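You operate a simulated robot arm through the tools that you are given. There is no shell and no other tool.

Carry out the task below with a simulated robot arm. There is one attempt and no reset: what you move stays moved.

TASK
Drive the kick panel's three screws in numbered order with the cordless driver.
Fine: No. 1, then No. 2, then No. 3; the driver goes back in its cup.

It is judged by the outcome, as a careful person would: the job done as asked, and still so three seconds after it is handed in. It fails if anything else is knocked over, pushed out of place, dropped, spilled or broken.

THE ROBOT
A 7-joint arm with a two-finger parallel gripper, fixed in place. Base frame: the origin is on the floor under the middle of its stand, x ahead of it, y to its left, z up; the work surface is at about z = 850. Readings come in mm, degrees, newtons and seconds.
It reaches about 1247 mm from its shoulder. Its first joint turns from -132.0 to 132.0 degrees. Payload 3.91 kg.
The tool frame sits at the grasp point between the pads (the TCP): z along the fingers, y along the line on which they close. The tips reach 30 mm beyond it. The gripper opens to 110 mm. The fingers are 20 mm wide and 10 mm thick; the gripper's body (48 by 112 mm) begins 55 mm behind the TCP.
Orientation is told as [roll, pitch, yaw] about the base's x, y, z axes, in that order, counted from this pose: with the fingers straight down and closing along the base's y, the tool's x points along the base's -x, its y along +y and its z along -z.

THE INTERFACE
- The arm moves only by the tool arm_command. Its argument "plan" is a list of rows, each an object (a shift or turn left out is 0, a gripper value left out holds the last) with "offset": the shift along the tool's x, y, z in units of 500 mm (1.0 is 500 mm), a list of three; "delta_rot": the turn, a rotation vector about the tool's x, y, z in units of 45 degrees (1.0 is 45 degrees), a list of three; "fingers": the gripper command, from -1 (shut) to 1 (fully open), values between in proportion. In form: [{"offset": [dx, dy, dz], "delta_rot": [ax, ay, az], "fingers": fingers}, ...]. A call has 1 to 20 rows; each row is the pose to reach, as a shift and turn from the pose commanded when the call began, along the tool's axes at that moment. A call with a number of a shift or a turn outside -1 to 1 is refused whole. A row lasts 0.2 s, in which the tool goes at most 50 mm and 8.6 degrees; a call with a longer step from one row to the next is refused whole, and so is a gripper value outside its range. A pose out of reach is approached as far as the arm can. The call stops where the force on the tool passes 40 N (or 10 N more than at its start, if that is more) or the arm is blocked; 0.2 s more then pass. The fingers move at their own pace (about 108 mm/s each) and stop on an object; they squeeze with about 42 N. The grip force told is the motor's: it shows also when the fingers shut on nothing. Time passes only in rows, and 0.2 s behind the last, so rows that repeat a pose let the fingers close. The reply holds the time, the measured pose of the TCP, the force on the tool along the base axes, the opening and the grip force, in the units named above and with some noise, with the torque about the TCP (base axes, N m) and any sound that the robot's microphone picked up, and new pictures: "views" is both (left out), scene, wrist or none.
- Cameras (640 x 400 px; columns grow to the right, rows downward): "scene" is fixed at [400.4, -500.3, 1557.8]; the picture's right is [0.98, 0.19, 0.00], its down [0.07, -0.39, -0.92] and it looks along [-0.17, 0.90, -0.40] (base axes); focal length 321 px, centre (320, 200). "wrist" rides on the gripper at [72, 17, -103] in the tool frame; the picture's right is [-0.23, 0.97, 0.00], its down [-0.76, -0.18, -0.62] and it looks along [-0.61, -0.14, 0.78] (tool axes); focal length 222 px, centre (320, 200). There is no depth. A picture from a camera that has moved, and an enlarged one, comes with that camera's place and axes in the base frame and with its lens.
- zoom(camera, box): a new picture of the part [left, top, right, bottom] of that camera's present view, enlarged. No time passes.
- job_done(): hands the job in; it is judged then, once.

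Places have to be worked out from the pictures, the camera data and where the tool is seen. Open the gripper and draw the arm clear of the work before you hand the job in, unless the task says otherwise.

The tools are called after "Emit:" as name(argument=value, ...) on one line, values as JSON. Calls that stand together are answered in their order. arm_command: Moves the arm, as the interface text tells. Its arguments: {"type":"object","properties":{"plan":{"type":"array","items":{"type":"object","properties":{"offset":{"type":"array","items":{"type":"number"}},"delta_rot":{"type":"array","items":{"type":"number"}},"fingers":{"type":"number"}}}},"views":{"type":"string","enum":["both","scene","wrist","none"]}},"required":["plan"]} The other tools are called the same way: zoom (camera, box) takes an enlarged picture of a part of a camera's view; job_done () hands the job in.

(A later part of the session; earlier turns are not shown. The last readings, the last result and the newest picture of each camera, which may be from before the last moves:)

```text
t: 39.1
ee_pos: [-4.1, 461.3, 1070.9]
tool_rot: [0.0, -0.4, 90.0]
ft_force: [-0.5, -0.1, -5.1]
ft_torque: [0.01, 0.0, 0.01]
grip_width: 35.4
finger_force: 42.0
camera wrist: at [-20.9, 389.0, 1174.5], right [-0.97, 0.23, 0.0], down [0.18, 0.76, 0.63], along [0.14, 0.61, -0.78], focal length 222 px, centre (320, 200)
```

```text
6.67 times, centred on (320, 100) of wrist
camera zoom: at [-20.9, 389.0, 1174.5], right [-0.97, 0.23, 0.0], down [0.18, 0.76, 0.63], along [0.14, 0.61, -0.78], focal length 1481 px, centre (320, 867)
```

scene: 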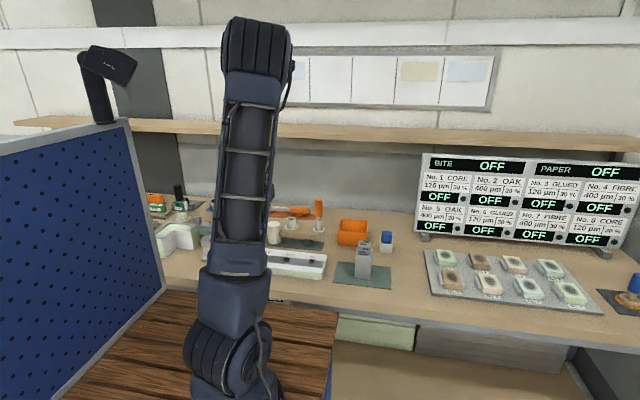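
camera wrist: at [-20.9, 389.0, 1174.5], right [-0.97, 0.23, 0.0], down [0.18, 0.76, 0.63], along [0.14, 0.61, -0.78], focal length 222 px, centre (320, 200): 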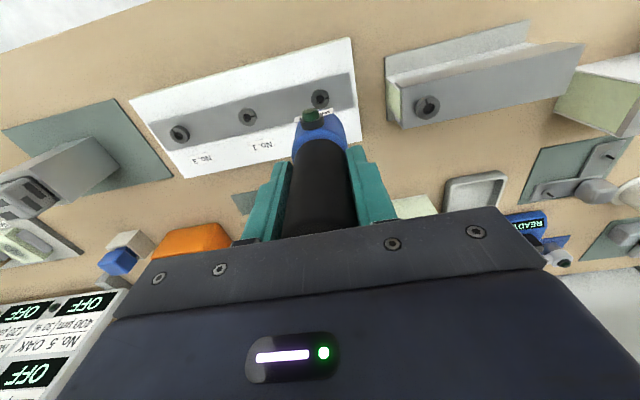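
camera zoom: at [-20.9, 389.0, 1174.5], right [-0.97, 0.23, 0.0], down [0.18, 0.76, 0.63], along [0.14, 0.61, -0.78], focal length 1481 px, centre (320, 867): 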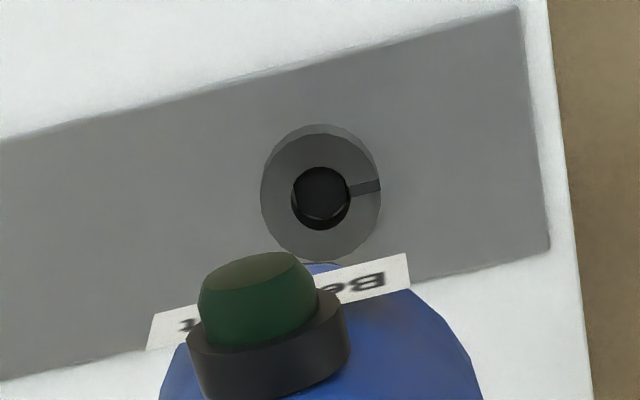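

No. 2 is seated with its mark in the same final position as No. 1. Next is No. 3: I travel +192.5 mm in x at this height, removing the small accumulated tilt on the way.

Emit:
arm_command(plan=[{"offset": [0, -0.015, 0], "delta_rot": [-0.003, 0, 0]}, {"offset": [0, -0.045, 0], "delta_rot": [-0.006, 0, 0]}, {"offset": [0, -0.085, 0], "delta_rot": [-0.0089, 0, 0]}, {"offset": [0, -0.125, 0], "delta_rot": [-0.0089, 0, 0]}, {"offset": [0, -0.165, 0], "delta_rot": [-0.0089, 0, 0]}, {"offset": [0, -0.205, 0], "delta_rot": [-0.0089, 0, 0]}, {"offset": [0, -0.245, 0], "delta_rot": [-0.0089, 0, 0]}, {"offset": [0, -0.285, 0], "delta_rot": [-0.0089, 0, 0]}, {"offset": [0, -0.325, 0], "delta_rot": [-0.0089, 0, 0]}, {"offset": [0, -0.36, 0], "delta_rot": [-0.0089, 0, 0]}, {"offset": [0, -0.385, 0], "delta_rot": [-0.0089, 0, 0]}, {"offset": [0, -0.385, 0], "delta_rot": [-0.0089, 0, 0]}, {"offset": [0, -0.385, 0], "delta_rot": [-0.0089, 0, 0]}, {"offset": [0, -0.385, 0], "delta_rot": [-0.0089, 0, 0]}], views="both")

Emit:
zoom(camera="wrist", box=[280, 70, 360, 130])

Emit:
zoom(camera="scene", box=[284, 212, 348, 272])

Emit:
zoom(camera="scene", box=[306, 244, 338, 268])

```text
t: 42.1
ee_pos: [189.2, 461.8, 1070.6]
tool_rot: [0.4, -0.4, 90.1]
ft_force: [0.3, 0.8, -4.6]
ft_torque: [-0.03, -0.02, -0.03]
grip_width: 35.4
finger_force: 42.2
camera wrist: at [173.0, 388.9, 1174.0], right [-0.97, 0.23, 0.01], down [0.18, 0.76, 0.63], along [0.14, 0.61, -0.78], focal length 222 px, centre (320, 200)
```

scene: 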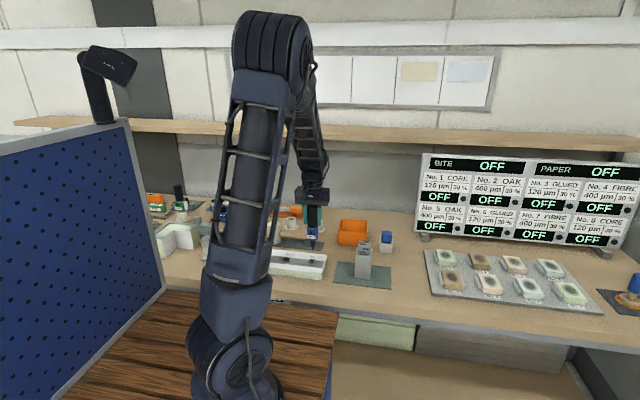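
wrist: 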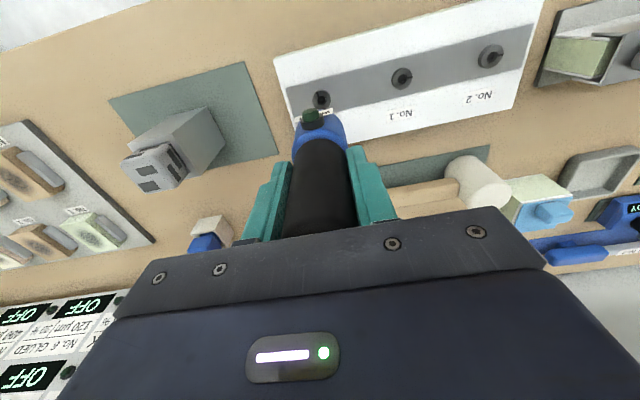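

```text
6.67 times, centred on (320, 100) of wrist
camera zoom: at [173.0, 388.9, 1174.0], right [-0.97, 0.23, 0.01], down [0.18, 0.76, 0.63], along [0.14, 0.61, -0.78], focal length 1481 px, centre (320, 867)
```

zoom: 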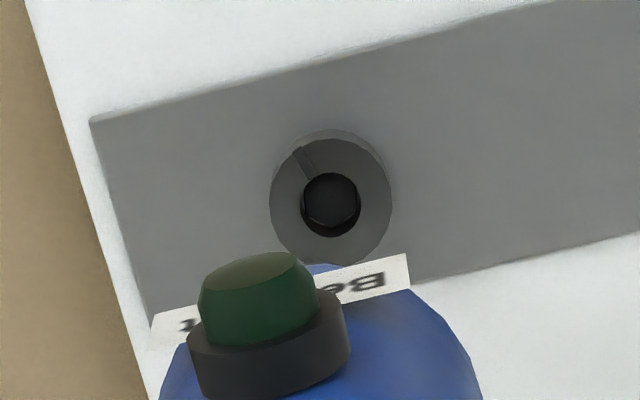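

```text
6.67 times, centred on (316, 242) of scene
camera zoom: at [400.4, -500.3, 1557.8], right [0.98, 0.19, 0.0], down [0.07, -0.39, -0.92], along [-0.17, 0.9, -0.4], focal length 2140 px, centre (347, -80)
```

zoom: 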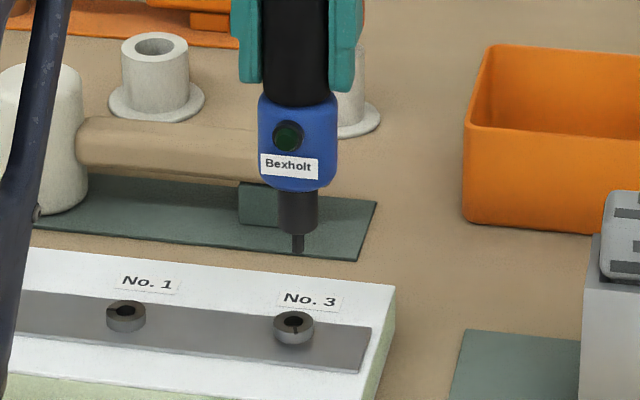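

```text
16.00 times, centred on (322, 256) of scene
camera zoom: at [400.4, -500.3, 1557.8], right [0.98, 0.19, 0.0], down [0.07, -0.39, -0.92], along [-0.17, 0.9, -0.4], focal length 5135 px, centre (288, -696)
```

zoom: 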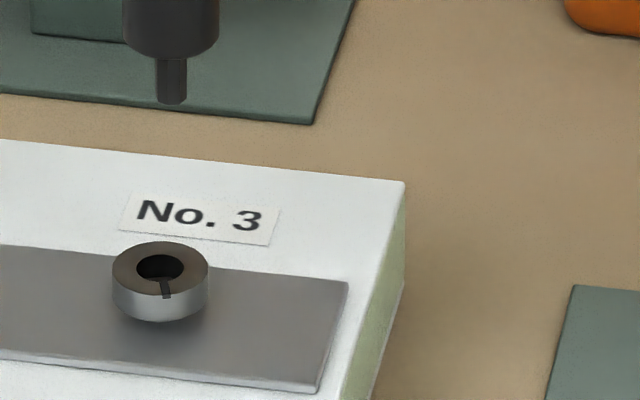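

My small tilt correction went about the wrong axis (roll now 0.4°); I undo it, shift −3.4 mm in x and −1.0 mm in y per the two views, and lower to just above No. 3's head for a fine check.

Emit:
arm_command(plan=[{"offset": [0.002, 0.0034, 0], "delta_rot": [0.0045, 0, 0]}, {"offset": [0.002, 0.0068, 0.0], "delta_rot": [0.0089, 0, 0]}, {"offset": [0.002, 0.0068, 0.02], "delta_rot": [0.0089, 0, 0]}, {"offset": [0.002, 0.0068, 0.04], "delta_rot": [0.0089, 0, 0]}, {"offset": [0.002, 0.0068, 0.06], "delta_rot": [0.0089, 0, 0]}, {"offset": [0.002, 0.0068, 0.076], "delta_rot": [0.0089, 0, 0]}, {"offset": [0.002, 0.0068, 0.076], "delta_rot": [0.0089, 0, 0]}, {"offset": [0.002, 0.0068, 0.076], "delta_rot": [0.0089, 0, 0]}], views="both")

Emit:
zoom(camera="wrist", box=[280, 80, 360, 140])

Emit:
zoom(camera="scene", box=[306, 244, 338, 268])

```text
t: 43.9
ee_pos: [184.1, 459.4, 1033.7]
tool_rot: [-0.1, -0.4, 90.0]
ft_force: [0.2, -0.4, -3.9]
ft_torque: [0.02, -0.01, 0.01]
grip_width: 35.6
finger_force: 42.0
camera wrist: at [168.0, 387.3, 1136.5], right [-0.97, 0.23, 0.0], down [0.18, 0.76, 0.63], along [0.14, 0.61, -0.78], focal length 222 px, centre (320, 200)
```

scene: 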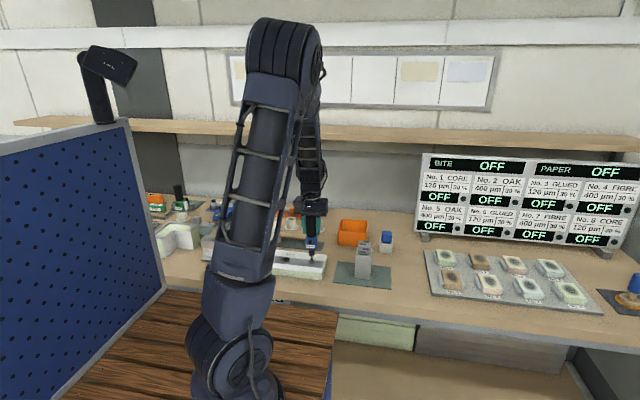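
wrist: 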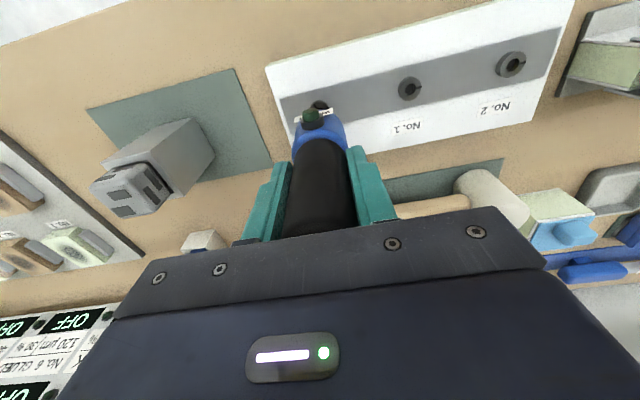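

```text
6.67 times, centred on (320, 110) of wrist
camera zoom: at [168.0, 387.3, 1136.5], right [-0.97, 0.23, 0.0], down [0.18, 0.76, 0.63], along [0.14, 0.61, -0.78], focal length 1481 px, centre (320, 800)
```

zoom: 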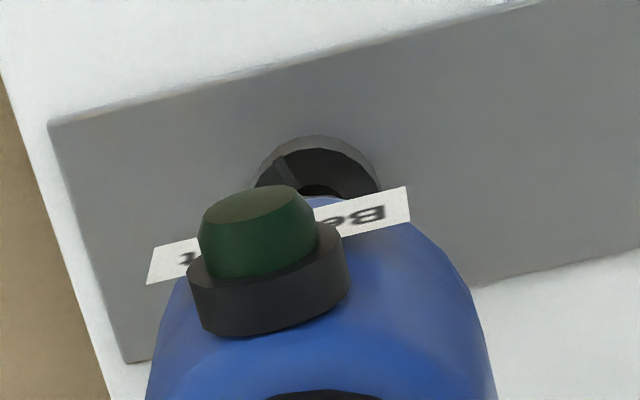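

```text
16.00 times, centred on (322, 256) of scene
camera zoom: at [400.4, -500.3, 1557.8], right [0.98, 0.19, 0.0], down [0.07, -0.39, -0.92], along [-0.17, 0.9, -0.4], focal length 5135 px, centre (288, -696)
```

zoom: 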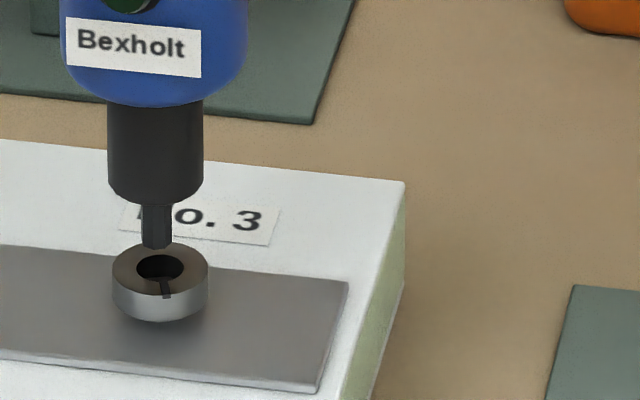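

The bit is about 0.7 mm too far −x and roughly 0.5 mm too far −y over No. 3. I correct and lower to the mouth of the socket, then look.

Emit:
arm_command(plan=[{"offset": [-0.001, -0.0013, 0]}, {"offset": [-0.001, -0.0013, 0.004]}, {"offset": [-0.001, -0.0013, 0.008]}, {"offset": [-0.001, -0.0013, 0.012]}, {"offset": [-0.001, -0.0013, 0.015]}, {"offset": [-0.001, -0.0013, 0.015]}], views="none")

Emit:
zoom(camera="scene", box=[306, 244, 338, 268])

Emit:
zoom(camera="wrist", box=[280, 80, 360, 140])

```text
t: 45.3
ee_pos: [184.5, 459.6, 1025.9]
tool_rot: [-0.1, -0.4, 90.0]
ft_force: [0.0, 0.1, -4.2]
ft_torque: [0.01, -0.02, -0.02]
grip_width: 35.5
finger_force: 41.5
```

```text
16.00 times, centred on (322, 256) of scene
camera zoom: at [400.4, -500.3, 1557.8], right [0.98, 0.19, 0.0], down [0.07, -0.39, -0.92], along [-0.17, 0.9, -0.4], focal length 5135 px, centre (288, -696)
```

zoom: 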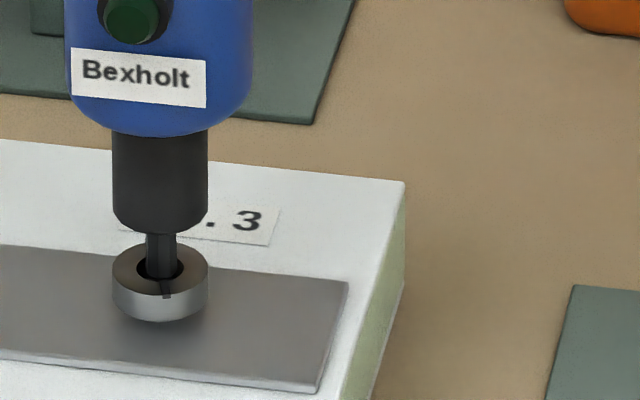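

```text
6.67 times, centred on (320, 110) of wrist
camera zoom: at [169.0, 387.4, 1129.0], right [-0.97, 0.23, 0.0], down [0.18, 0.76, 0.63], along [0.14, 0.61, -0.78], focal length 1481 px, centre (320, 800)
```

zoom: 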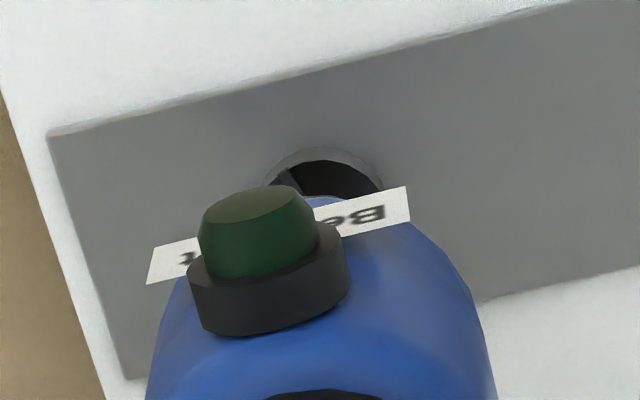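

The bit is centred in No. 3's socket mouth. I lower it in and drive with the same slow push.

Emit:
arm_command(plan=[{"offset": [0, 0, 0.003]}, {"offset": [0, 0, 0.006]}, {"offset": [0, 0, 0.009]}, {"offset": [0, 0, 0.012]}, {"offset": [0, 0, 0.014]}, {"offset": [0, 0, 0.014]}], views="none")

Emit:
zoom(camera="scene", box=[306, 244, 338, 268])

```text
t: 46.7
ee_pos: [184.5, 459.5, 1019.7]
tool_rot: [-0.2, -0.5, 90.0]
ft_force: [0.0, -0.1, -4.4]
ft_torque: [-0.01, 0.01, 0.02]
grip_width: 35.5
finger_force: 42.1
```

```text
16.00 times, centred on (322, 256) of scene
camera zoom: at [400.4, -500.3, 1557.8], right [0.98, 0.19, 0.0], down [0.07, -0.39, -0.92], along [-0.17, 0.9, -0.4], focal length 5135 px, centre (288, -696)
```

zoom: 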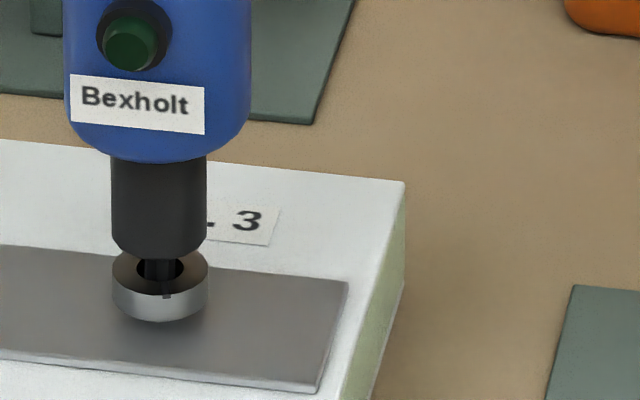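

The bit is inside the socket with no side load. I continue pushing down 1 mm per row to drive No. 3.

Emit:
arm_command(plan=[{"offset": [0, 0, 0.002]}, {"offset": [0, 0, 0.004]}, {"offset": [0, 0, 0.006]}, {"offset": [0, 0, 0.008]}, {"offset": [0, 0, 0.01]}, {"offset": [0, 0, 0.012]}, {"offset": [0, 0, 0.014]}, {"offset": [0, 0, 0.016]}, {"offset": [0, 0, 0.018]}, {"offset": [0, 0, 0.02]}, {"offset": [0, 0, 0.02]}], views="scene")

Emit:
zoom(camera="scene", box=[306, 244, 338, 268])

```text
t: 48.7
ee_pos: [185.5, 462.1, 1009.7]
tool_rot: [-0.2, -0.6, 90.1]
ft_force: [-2.4, -3.5, 8.6]
ft_torque: [-0.3, 0.26, 0.01]
grip_width: 35.8
finger_force: 42.4
stopped in row 10: the force on the tool passed its limit at 43 N (the readings are from after the stop); the commanded pose is now the measured one
```

scene: 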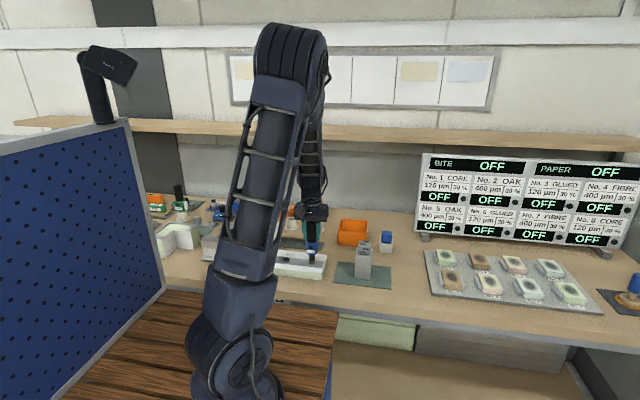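

```text
16.00 times, centred on (322, 256) of scene
camera zoom: at [400.4, -500.3, 1557.8], right [0.98, 0.19, 0.0], down [0.07, -0.39, -0.92], along [-0.17, 0.9, -0.4], focal length 5135 px, centre (288, -696)
```

zoom: 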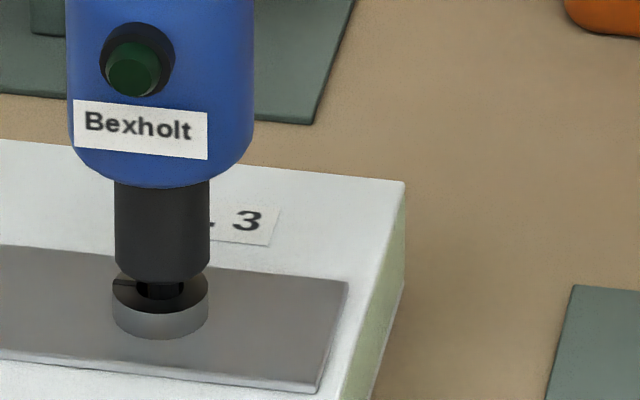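

No. 3 is now flush with its mark in the same final position as the other two. I lift out and inspect all three before returning the driver.

Emit:
arm_command(plan=[{"offset": [0, 0, -0.006]}, {"offset": [0, 0, -0.02]}, {"offset": [0, 0, -0.04]}, {"offset": [0, 0, -0.06]}, {"offset": [0, 0, -0.09]}, {"offset": [0, 0, -0.12]}, {"offset": [0, 0, -0.16]}, {"offset": [0, 0, -0.2]}, {"offset": [0, 0, -0.22]}, {"offset": [0, 0, -0.22]}, {"offset": [0, 0, -0.22]}], views="both")

Emit:
zoom(camera="scene", box=[280, 244, 340, 274])

Emit:
zoom(camera="wrist", box=[290, 20, 550, 160])

Emit:
zoom(camera="scene", box=[270, 170, 350, 250])

```text
t: 51.1
ee_pos: [186.1, 459.3, 1120.4]
tool_rot: [-0.1, -0.6, 90.0]
ft_force: [0.1, 0.1, -5.0]
ft_torque: [0.0, 0.02, -0.03]
grip_width: 35.5
finger_force: 41.3
camera wrist: at [168.5, 386.9, 1223.6], right [-0.97, 0.23, 0.0], down [0.18, 0.76, 0.63], along [0.14, 0.61, -0.78], focal length 222 px, centre (320, 200)
```

scene: 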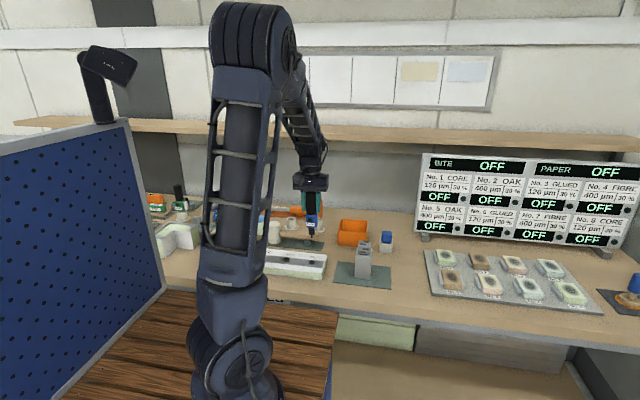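
wrist: 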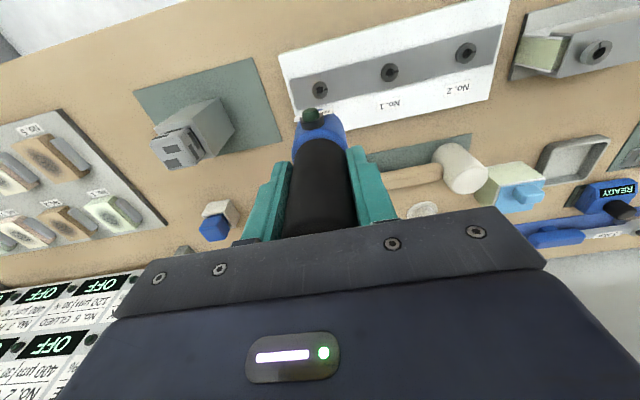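

```text
10.67 times, centred on (310, 259) of scene
camera zoom: at [400.4, -500.3, 1557.8], right [0.98, 0.19, 0.0], down [0.07, -0.39, -0.92], along [-0.17, 0.9, -0.4], focal length 3424 px, centre (427, -429)
```

zoom: 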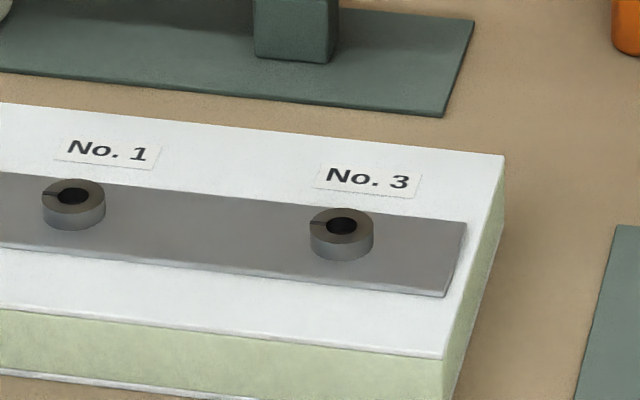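

```text
2.46 times, centred on (420, 90) of wrist
camera zoom: at [168.5, 386.9, 1223.6], right [-0.97, 0.23, 0.0], down [0.18, 0.76, 0.63], along [0.14, 0.61, -0.78], focal length 547 px, centre (74, 471)
```

zoom: 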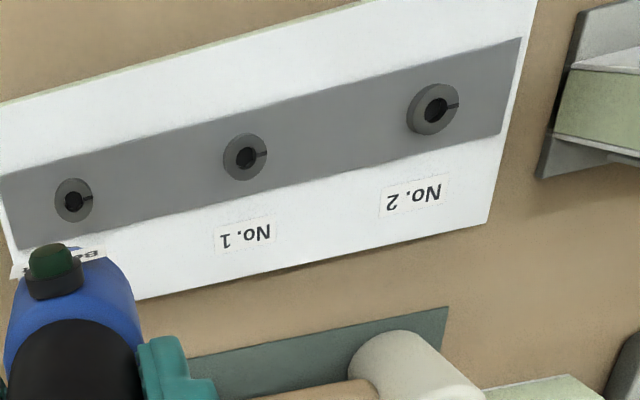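

```text
5.00 times, centred on (310, 210) of scene
camera zoom: at [400.4, -500.3, 1557.8], right [0.98, 0.19, 0.0], down [0.07, -0.39, -0.92], along [-0.17, 0.9, -0.4], focal length 1605 px, centre (370, 150)
```

zoom: 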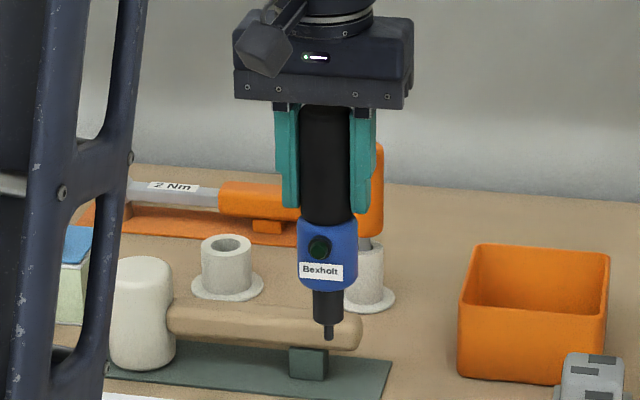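

All three screws are flush with matching marks. Now I carry the driver back toward its cup: first across in x, then over in +y at safe height.

Emit:
arm_command(plan=[{"offset": [0, 0.03, 0.005]}, {"offset": [0, 0.07, 0.01]}, {"offset": [0, 0.12, 0.015]}, {"offset": [0, 0.17, 0.02]}, {"offset": [0, 0.22, 0.02]}, {"offset": [0, 0.27, 0.02]}, {"offset": [0, 0.31, 0.02]}, {"offset": [-0.02, 0.332, 0.02]}, {"offset": [-0.06, 0.332, 0.02]}, {"offset": [-0.11, 0.332, 0.02]}, {"offset": [-0.16, 0.332, 0.02]}, {"offset": [-0.22, 0.332, 0.02]}, {"offset": [-0.28, 0.332, 0.02]}, {"offset": [-0.34, 0.332, 0.02]}, {"offset": [-0.4, 0.332, 0.02]}, {"offset": [-0.44, 0.332, 0.02]}, {"offset": [-0.46, 0.332, 0.02]}, {"offset": [-0.46, 0.332, 0.02]}], views="both")

```text
t: 54.9
ee_pos: [20.3, 689.0, 1114.2]
tool_rot: [-0.1, -0.6, 90.0]
ft_force: [0.4, -0.2, -4.3]
ft_torque: [0.01, 0.02, -0.01]
grip_width: 35.5
finger_force: 42.2
camera wrist: at [3.0, 616.4, 1215.6], right [-0.97, 0.23, 0.0], down [0.18, 0.76, 0.63], along [0.14, 0.61, -0.78], focal length 222 px, centre (320, 200)
```

scene: 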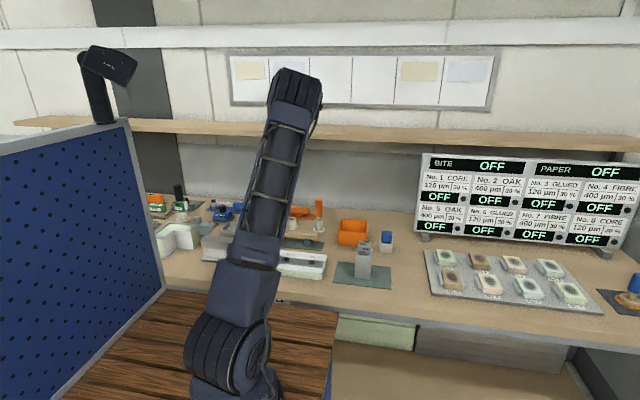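
wrist: 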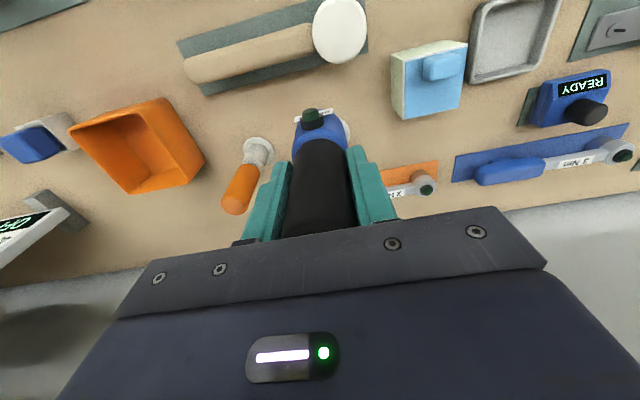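

Halfway there and clear. I move over the cup at TCP z ≈ 1086, the same height at which I recorded the cup's image position after lifting out.

Emit:
arm_command(plan=[{"offset": [-0.04, 0, 0.01]}, {"offset": [-0.08, 0, 0.025]}, {"offset": [-0.12, 0, 0.04]}, {"offset": [-0.145, 0, 0.05]}, {"offset": [-0.156, 0, 0.054]}, {"offset": [-0.156, 0, 0.054]}, {"offset": [-0.156, 0, 0.054]}], views="both")

Emit:
zoom(camera="wrist", box=[270, 50, 380, 160])

Emit:
zoom(camera="scene", box=[270, 165, 330, 235])

```text
t: 56.5
ee_pos: [18.9, 768.2, 1086.3]
tool_rot: [-0.1, -0.6, 89.9]
ft_force: [0.3, -0.1, -3.9]
ft_torque: [-0.01, 0.0, -0.01]
grip_width: 35.4
finger_force: 41.6
camera wrist: at [2.8, 695.5, 1190.2], right [-0.97, 0.23, 0.0], down [0.18, 0.76, 0.63], along [0.14, 0.61, -0.78], focal length 222 px, centre (320, 200)
```

scene: 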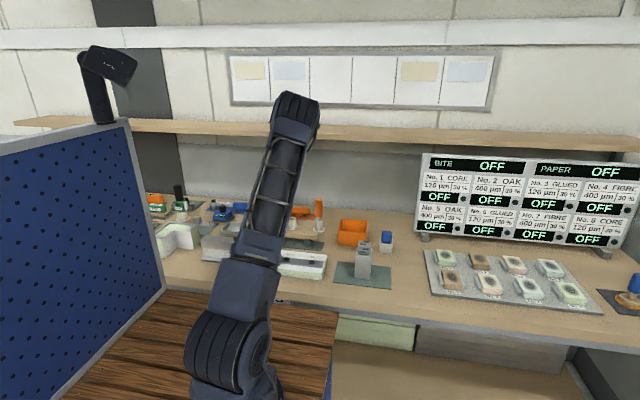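
wrist: 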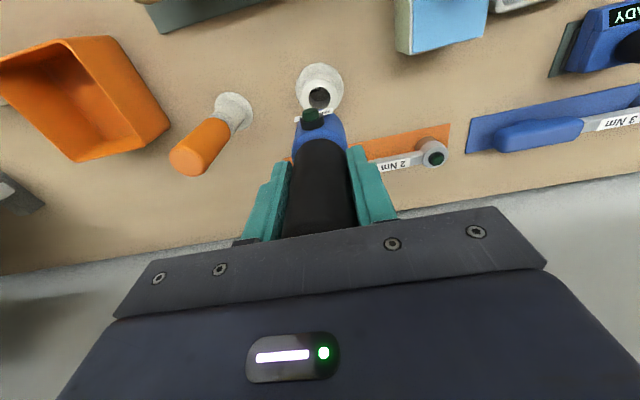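

```text
3.64 times, centred on (325, 105) of wrist
camera zoom: at [2.8, 695.5, 1190.2], right [-0.97, 0.23, 0.0], down [0.18, 0.76, 0.63], along [0.14, 0.61, -0.78], focal length 808 px, centre (302, 546)
```

zoom: 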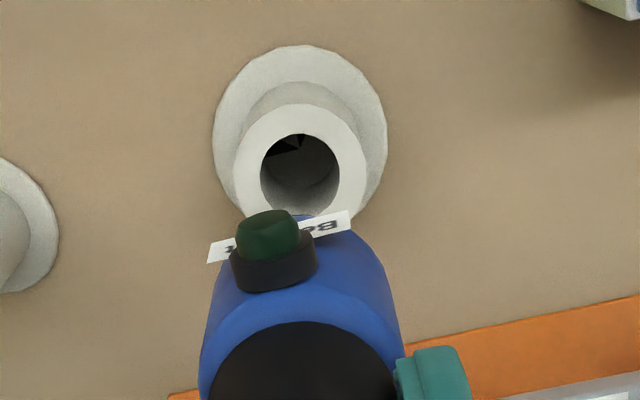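

```text
5.71 times, centred on (300, 200) of scene
camera zoom: at [400.4, -500.3, 1557.8], right [0.98, 0.19, 0.0], down [0.07, -0.39, -0.92], along [-0.17, 0.9, -0.4], focal length 1834 px, centre (434, 200)
```

zoom: 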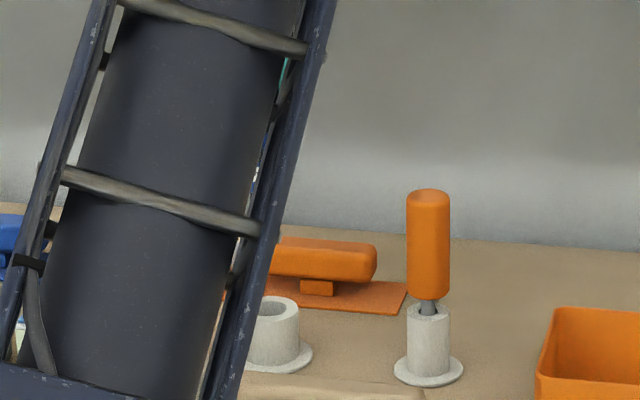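

The cup hole matches the recorded view within about half a millimetre after a +0.6 mm x correction. I lower to just above the rim (compensating the 0.6° tilt) and check again.

Emit:
arm_command(plan=[{"offset": [0.0002, -0.0012, 0.015]}, {"offset": [0.0004, -0.0012, 0.035]}, {"offset": [0.0006, -0.0012, 0.055]}, {"offset": [0.0008, -0.0012, 0.075]}, {"offset": [0.0009, -0.0012, 0.09]}, {"offset": [0.0009, -0.0012, 0.09]}, {"offset": [0.0009, -0.0012, 0.09]}], views="both")

Emit:
zoom(camera="wrist", box=[280, 70, 360, 130])

Emit:
zoom(camera="scene", box=[265, 175, 325, 235])

```text
t: 58.1
ee_pos: [19.4, 769.3, 1041.1]
tool_rot: [-0.1, -0.6, 89.9]
ft_force: [0.2, -1.0, -4.6]
ft_torque: [0.0, -0.02, 0.02]
grip_width: 35.4
finger_force: 42.1
camera wrist: at [3.5, 695.9, 1144.9], right [-0.97, 0.23, 0.0], down [0.18, 0.76, 0.63], along [0.14, 0.61, -0.78], focal length 222 px, centre (320, 200)
```

scene: 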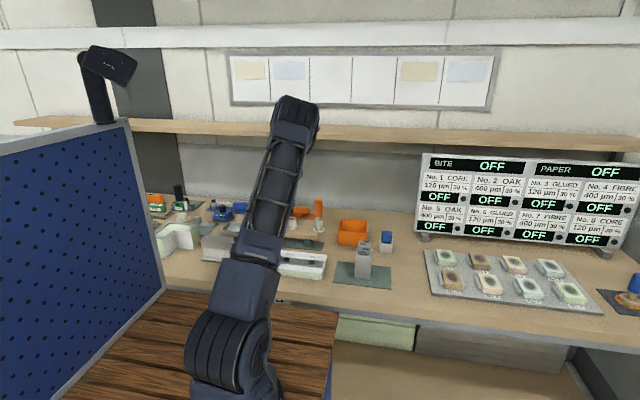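
wrist: 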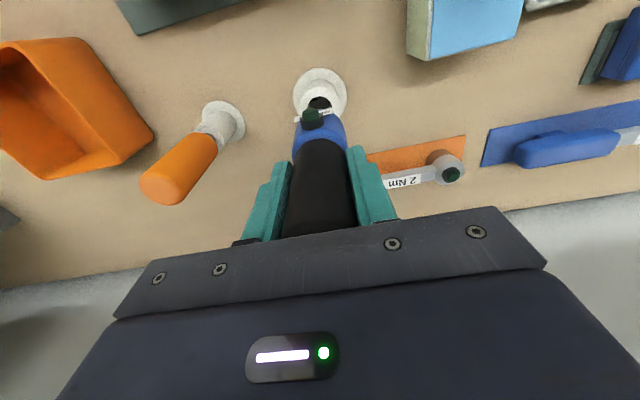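

```text
6.67 times, centred on (320, 100) of wrist
camera zoom: at [3.5, 695.9, 1144.9], right [-0.97, 0.23, 0.0], down [0.18, 0.76, 0.63], along [0.14, 0.61, -0.78], focal length 1481 px, centre (320, 867)
```

zoom: 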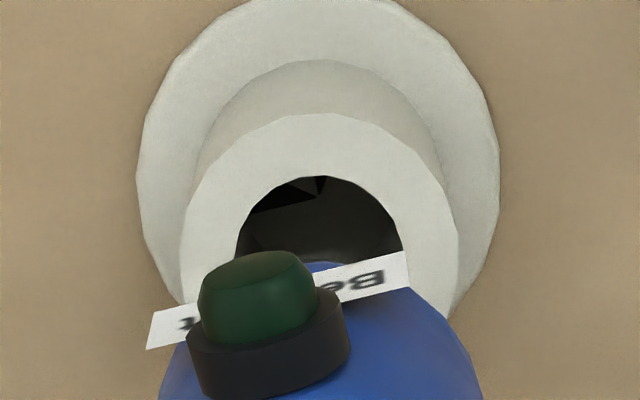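

```text
6.67 times, centred on (295, 205) of scene
camera zoom: at [400.4, -500.3, 1557.8], right [0.98, 0.19, 0.0], down [0.07, -0.39, -0.92], along [-0.17, 0.9, -0.4], focal length 2140 px, centre (487, 167)
```

zoom: 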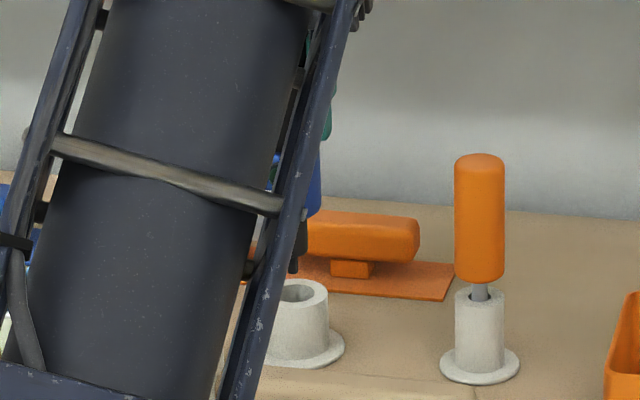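

The wrist view looks centred; I zoom the scene camera on the bit and cup mouth for a cross-check.

Emit:
zoom(camera="scene", box=[282, 206, 306, 230])

```text
16.00 times, centred on (294, 218) of scene
camera zoom: at [400.4, -500.3, 1557.8], right [0.98, 0.19, 0.0], down [0.07, -0.39, -0.92], along [-0.17, 0.9, -0.4], focal length 5135 px, centre (736, -88)
```

zoom: 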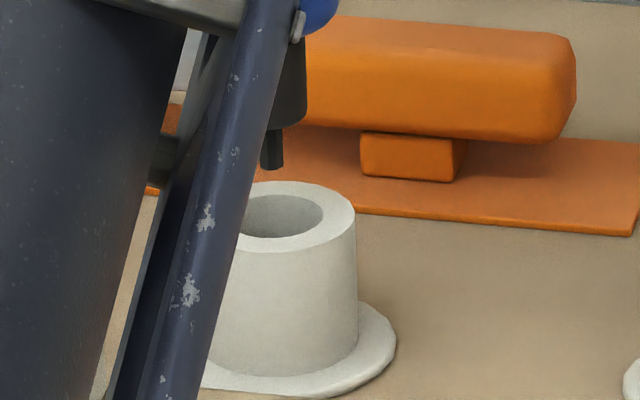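

Both views agree the bit is over the cup's centre. I lower the bit into the cup to just before the chuck reaches the rim.

Emit:
arm_command(plan=[{"offset": [0.0001, 0, 0.01]}, {"offset": [0.0002, 0, 0.02]}, {"offset": [0.0003, 0, 0.03]}, {"offset": [0.0004, 0, 0.04]}, {"offset": [0.0005, 0, 0.05]}, {"offset": [0.0006, 0, 0.056]}, {"offset": [0.0006, 0, 0.056]}], views="both")

Emit:
zoom(camera="scene", box=[282, 206, 306, 230])

Emit:
zoom(camera="wrist", box=[280, 80, 360, 140])

```text
t: 59.7
ee_pos: [20.5, 769.3, 1012.8]
tool_rot: [-0.1, -0.6, 90.0]
ft_force: [-0.5, 0.2, -4.1]
ft_torque: [-0.02, 0.0, -0.01]
grip_width: 35.7
finger_force: 42.0
camera wrist: at [3.1, 695.7, 1116.2], right [-0.97, 0.23, 0.0], down [0.18, 0.76, 0.63], along [0.14, 0.61, -0.78], focal length 222 px, centre (320, 200)
```

scene: 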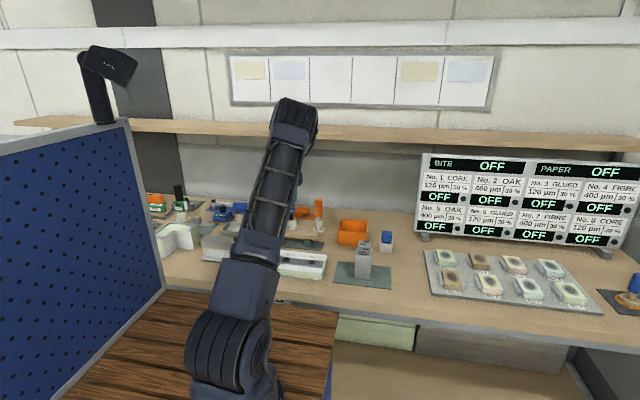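
wrist: 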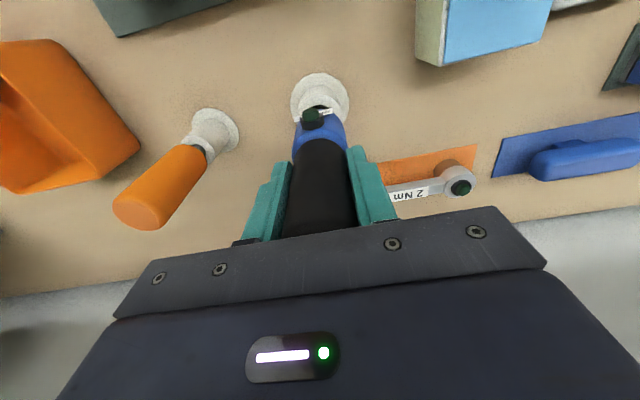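

```text
16.00 times, centred on (294, 218) of scene
camera zoom: at [400.4, -500.3, 1557.8], right [0.98, 0.19, 0.0], down [0.07, -0.39, -0.92], along [-0.17, 0.9, -0.4], focal length 5135 px, centre (736, -88)
```

zoom: 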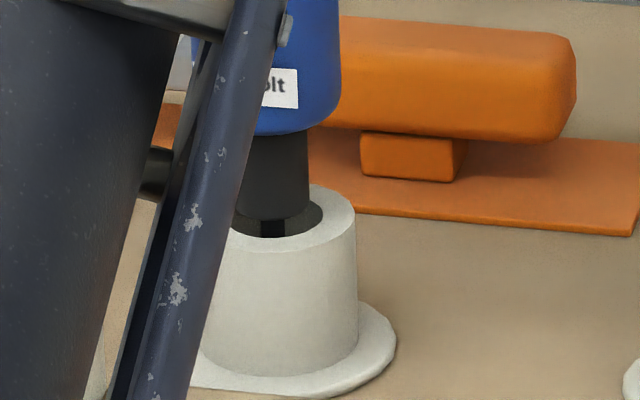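

```text
6.67 times, centred on (320, 110) of wrist
camera zoom: at [3.1, 695.7, 1116.2], right [-0.97, 0.23, 0.0], down [0.18, 0.76, 0.63], along [0.14, 0.61, -0.78], focal length 1481 px, centre (320, 800)
```

zoom: 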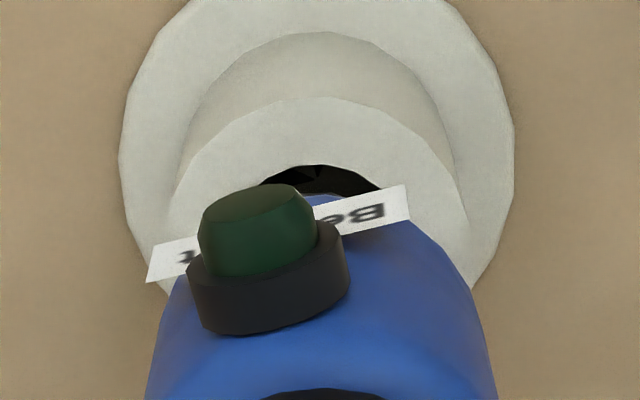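

The chuck is entering the cup mouth with no contact; it looks slightly toward −x in the scene view, so I nudge +0.6 mm in x and continue down in small steps.

Emit:
arm_command(plan=[{"offset": [0, -0.0012, 0.0]}, {"offset": [0.0001, -0.0012, 0.004]}, {"offset": [0.0001, -0.0012, 0.008]}, {"offset": [0.0002, -0.0012, 0.012]}, {"offset": [0.0002, -0.0012, 0.016]}, {"offset": [0.0002, -0.0012, 0.02]}, {"offset": [0.0002, -0.0012, 0.02]}], views="scene")

Emit:
zoom(camera="scene", box=[282, 206, 306, 230])

```text
t: 61.3
ee_pos: [20.8, 768.9, 1002.3]
tool_rot: [-0.2, -0.7, 90.1]
ft_force: [-0.3, -0.7, -5.3]
ft_torque: [0.02, -0.01, 0.0]
grip_width: 35.6
finger_force: 41.5
```

scene: 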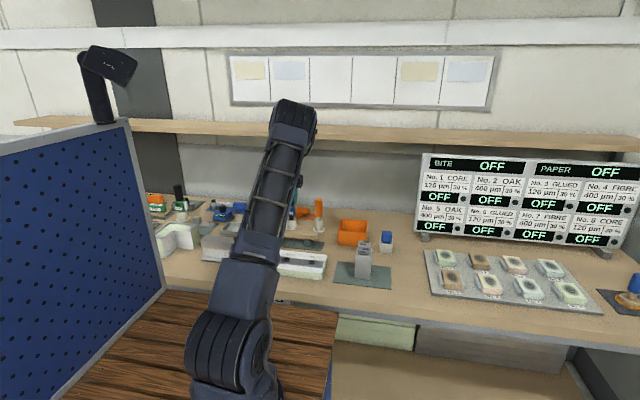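

```text
16.00 times, centred on (294, 218) of scene
camera zoom: at [400.4, -500.3, 1557.8], right [0.98, 0.19, 0.0], down [0.07, -0.39, -0.92], along [-0.17, 0.9, -0.4], focal length 5135 px, centre (736, -88)
```

zoom: 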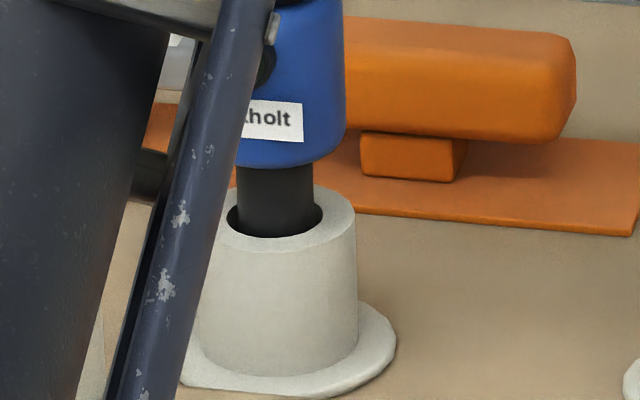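

The chuck is well centred in the cup now. I continue down toward the original rest height (TCP ≈ 986).

Emit:
arm_command(plan=[{"offset": [0.0001, 0, 0.004]}, {"offset": [0.0001, 0, 0.008]}, {"offset": [0.0002, 0, 0.012]}, {"offset": [0.0002, 0, 0.016]}, {"offset": [0.0002, 0, 0.02]}, {"offset": [0.0003, 0, 0.024]}, {"offset": [0.0003, 0, 0.026]}, {"offset": [0.0003, 0, 0.026]}], views="none")

Emit:
zoom(camera="scene", box=[282, 206, 306, 230])

```text
t: 63.1
ee_pos: [21.4, 769.2, 989.8]
tool_rot: [-0.1, -0.6, 90.1]
ft_force: [0.0, -0.8, -4.7]
ft_torque: [0.0, -0.01, 0.01]
grip_width: 35.7
finger_force: 41.7
```

```text
16.00 times, centred on (294, 218) of scene
camera zoom: at [400.4, -500.3, 1557.8], right [0.98, 0.19, 0.0], down [0.07, -0.39, -0.92], along [-0.17, 0.9, -0.4], focal length 5135 px, centre (736, -88)
```

zoom: 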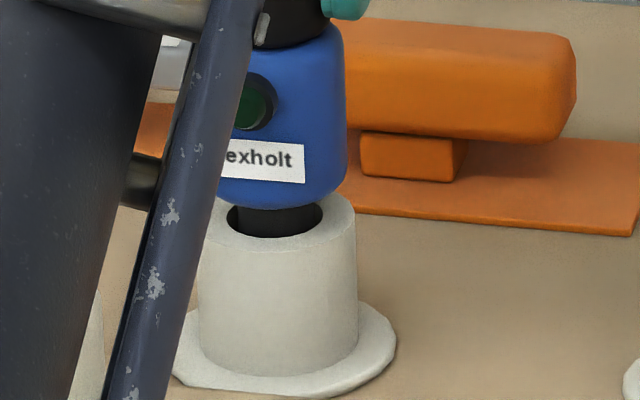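

About 3 mm remain to the original rest height. I lower in 0.8 mm steps and watch for the weight coming off.

Emit:
arm_command(plan=[{"offset": [0, 0, 0.0016]}, {"offset": [0, 0, 0.0032]}, {"offset": [0, 0, 0.0048]}, {"offset": [0, 0, 0.0056]}, {"offset": [0, 0, 0.0056]}], views="none")

Emit:
zoom(camera="scene", box=[282, 206, 306, 230])

```text
t: 64.3
ee_pos: [20.5, 768.9, 987.4]
tool_rot: [-0.1, -0.6, 89.9]
ft_force: [0.6, -0.1, -4.9]
ft_torque: [0.01, 0.02, 0.02]
grip_width: 35.6
finger_force: 42.3
```

```text
16.00 times, centred on (294, 218) of scene
camera zoom: at [400.4, -500.3, 1557.8], right [0.98, 0.19, 0.0], down [0.07, -0.39, -0.92], along [-0.17, 0.9, -0.4], focal length 5135 px, centre (736, -88)
```

zoom: 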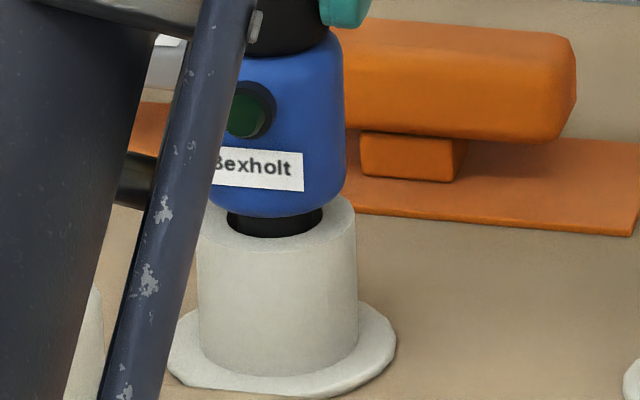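

Still carrying full weight; I continue in half-millimetre steps.

Emit:
arm_command(plan=[{"offset": [0, 0, 0.001]}, {"offset": [0, 0, 0.002]}, {"offset": [0, 0, 0.003]}, {"offset": [0, 0, 0.004]}, {"offset": [0, 0, 0.004]}], views="none")

Emit:
zoom(camera="scene", box=[282, 206, 306, 230])

```text
t: 65.5
ee_pos: [20.1, 769.4, 984.9]
tool_rot: [-0.1, -0.6, 90.0]
ft_force: [-1.0, -1.2, 0.9]
ft_torque: [-0.13, 0.11, -0.02]
grip_width: 35.8
finger_force: 42.2
```

```text
16.00 times, centred on (294, 218) of scene
camera zoom: at [400.4, -500.3, 1557.8], right [0.98, 0.19, 0.0], down [0.07, -0.39, -0.92], along [-0.17, 0.9, -0.4], focal length 5135 px, centre (736, -88)
```

zoom: 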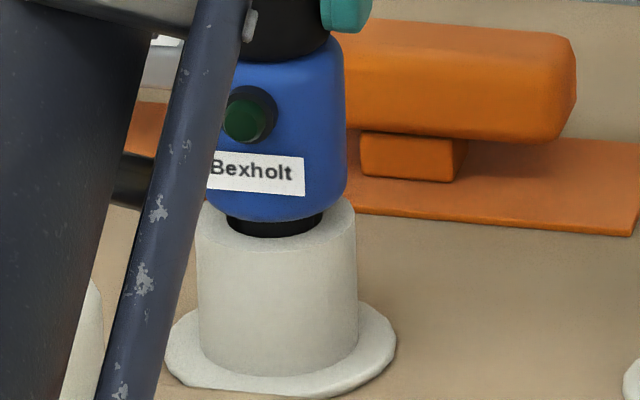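

The weight is now taken by the cup (force −4.9 → +0.9 N), so the driver rests on the cup floor. I release gradually.

Emit:
arm_command(plan=[{"fingers": -0.34}, {"fingers": -0.3}, {"fingers": -0.25}, {"fingers": -0.2}, {"fingers": -0.1}, {"fingers": 0.1}, {"fingers": 0.4}, {"fingers": 0.7}, {"fingers": 1.0}, {"fingers": 1.0}, {"fingers": 1.0}], views="both")

Emit:
zoom(camera="scene", box=[282, 206, 306, 230])

Emit:
zoom(camera="wrist", box=[250, 60, 410, 240])

```text
t: 67.9
ee_pos: [20.2, 769.3, 985.6]
tool_rot: [-0.2, -0.6, 90.0]
ft_force: [0.6, 0.0, 0.4]
ft_torque: [0.0, 0.01, -0.01]
grip_width: 110.0
finger_force: 0.0
camera wrist: at [4.1, 696.0, 1088.8], right [-0.97, 0.23, 0.0], down [0.18, 0.76, 0.63], along [0.14, 0.61, -0.78], focal length 222 px, centre (320, 200)
```

scene: 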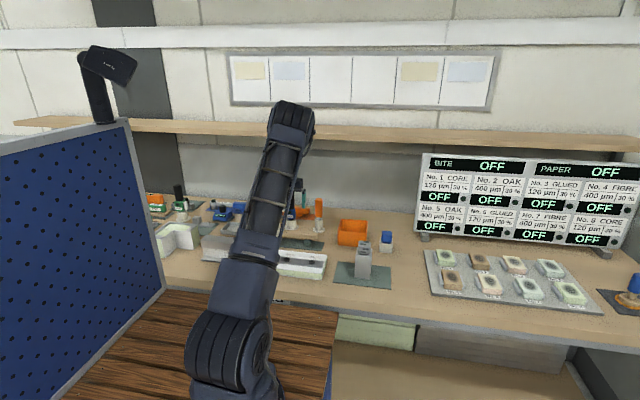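
wrist: 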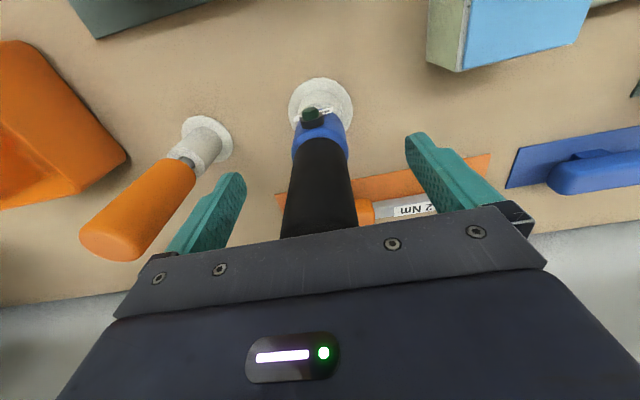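

```text
16.00 times, centred on (294, 218) of scene
camera zoom: at [400.4, -500.3, 1557.8], right [0.98, 0.19, 0.0], down [0.07, -0.39, -0.92], along [-0.17, 0.9, -0.4], focal length 5135 px, centre (736, -88)
```

zoom: 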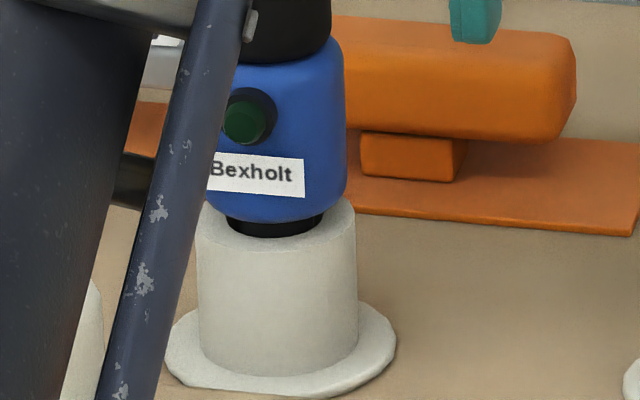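

```text
2.22 times, centred on (330, 150) of wrist
camera zoom: at [4.1, 696.0, 1088.8], right [-0.97, 0.23, 0.0], down [0.18, 0.76, 0.63], along [0.14, 0.61, -0.78], focal length 494 px, centre (298, 311)
```

zoom: 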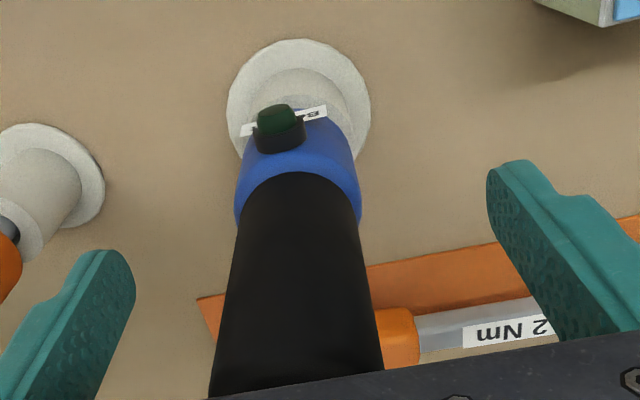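

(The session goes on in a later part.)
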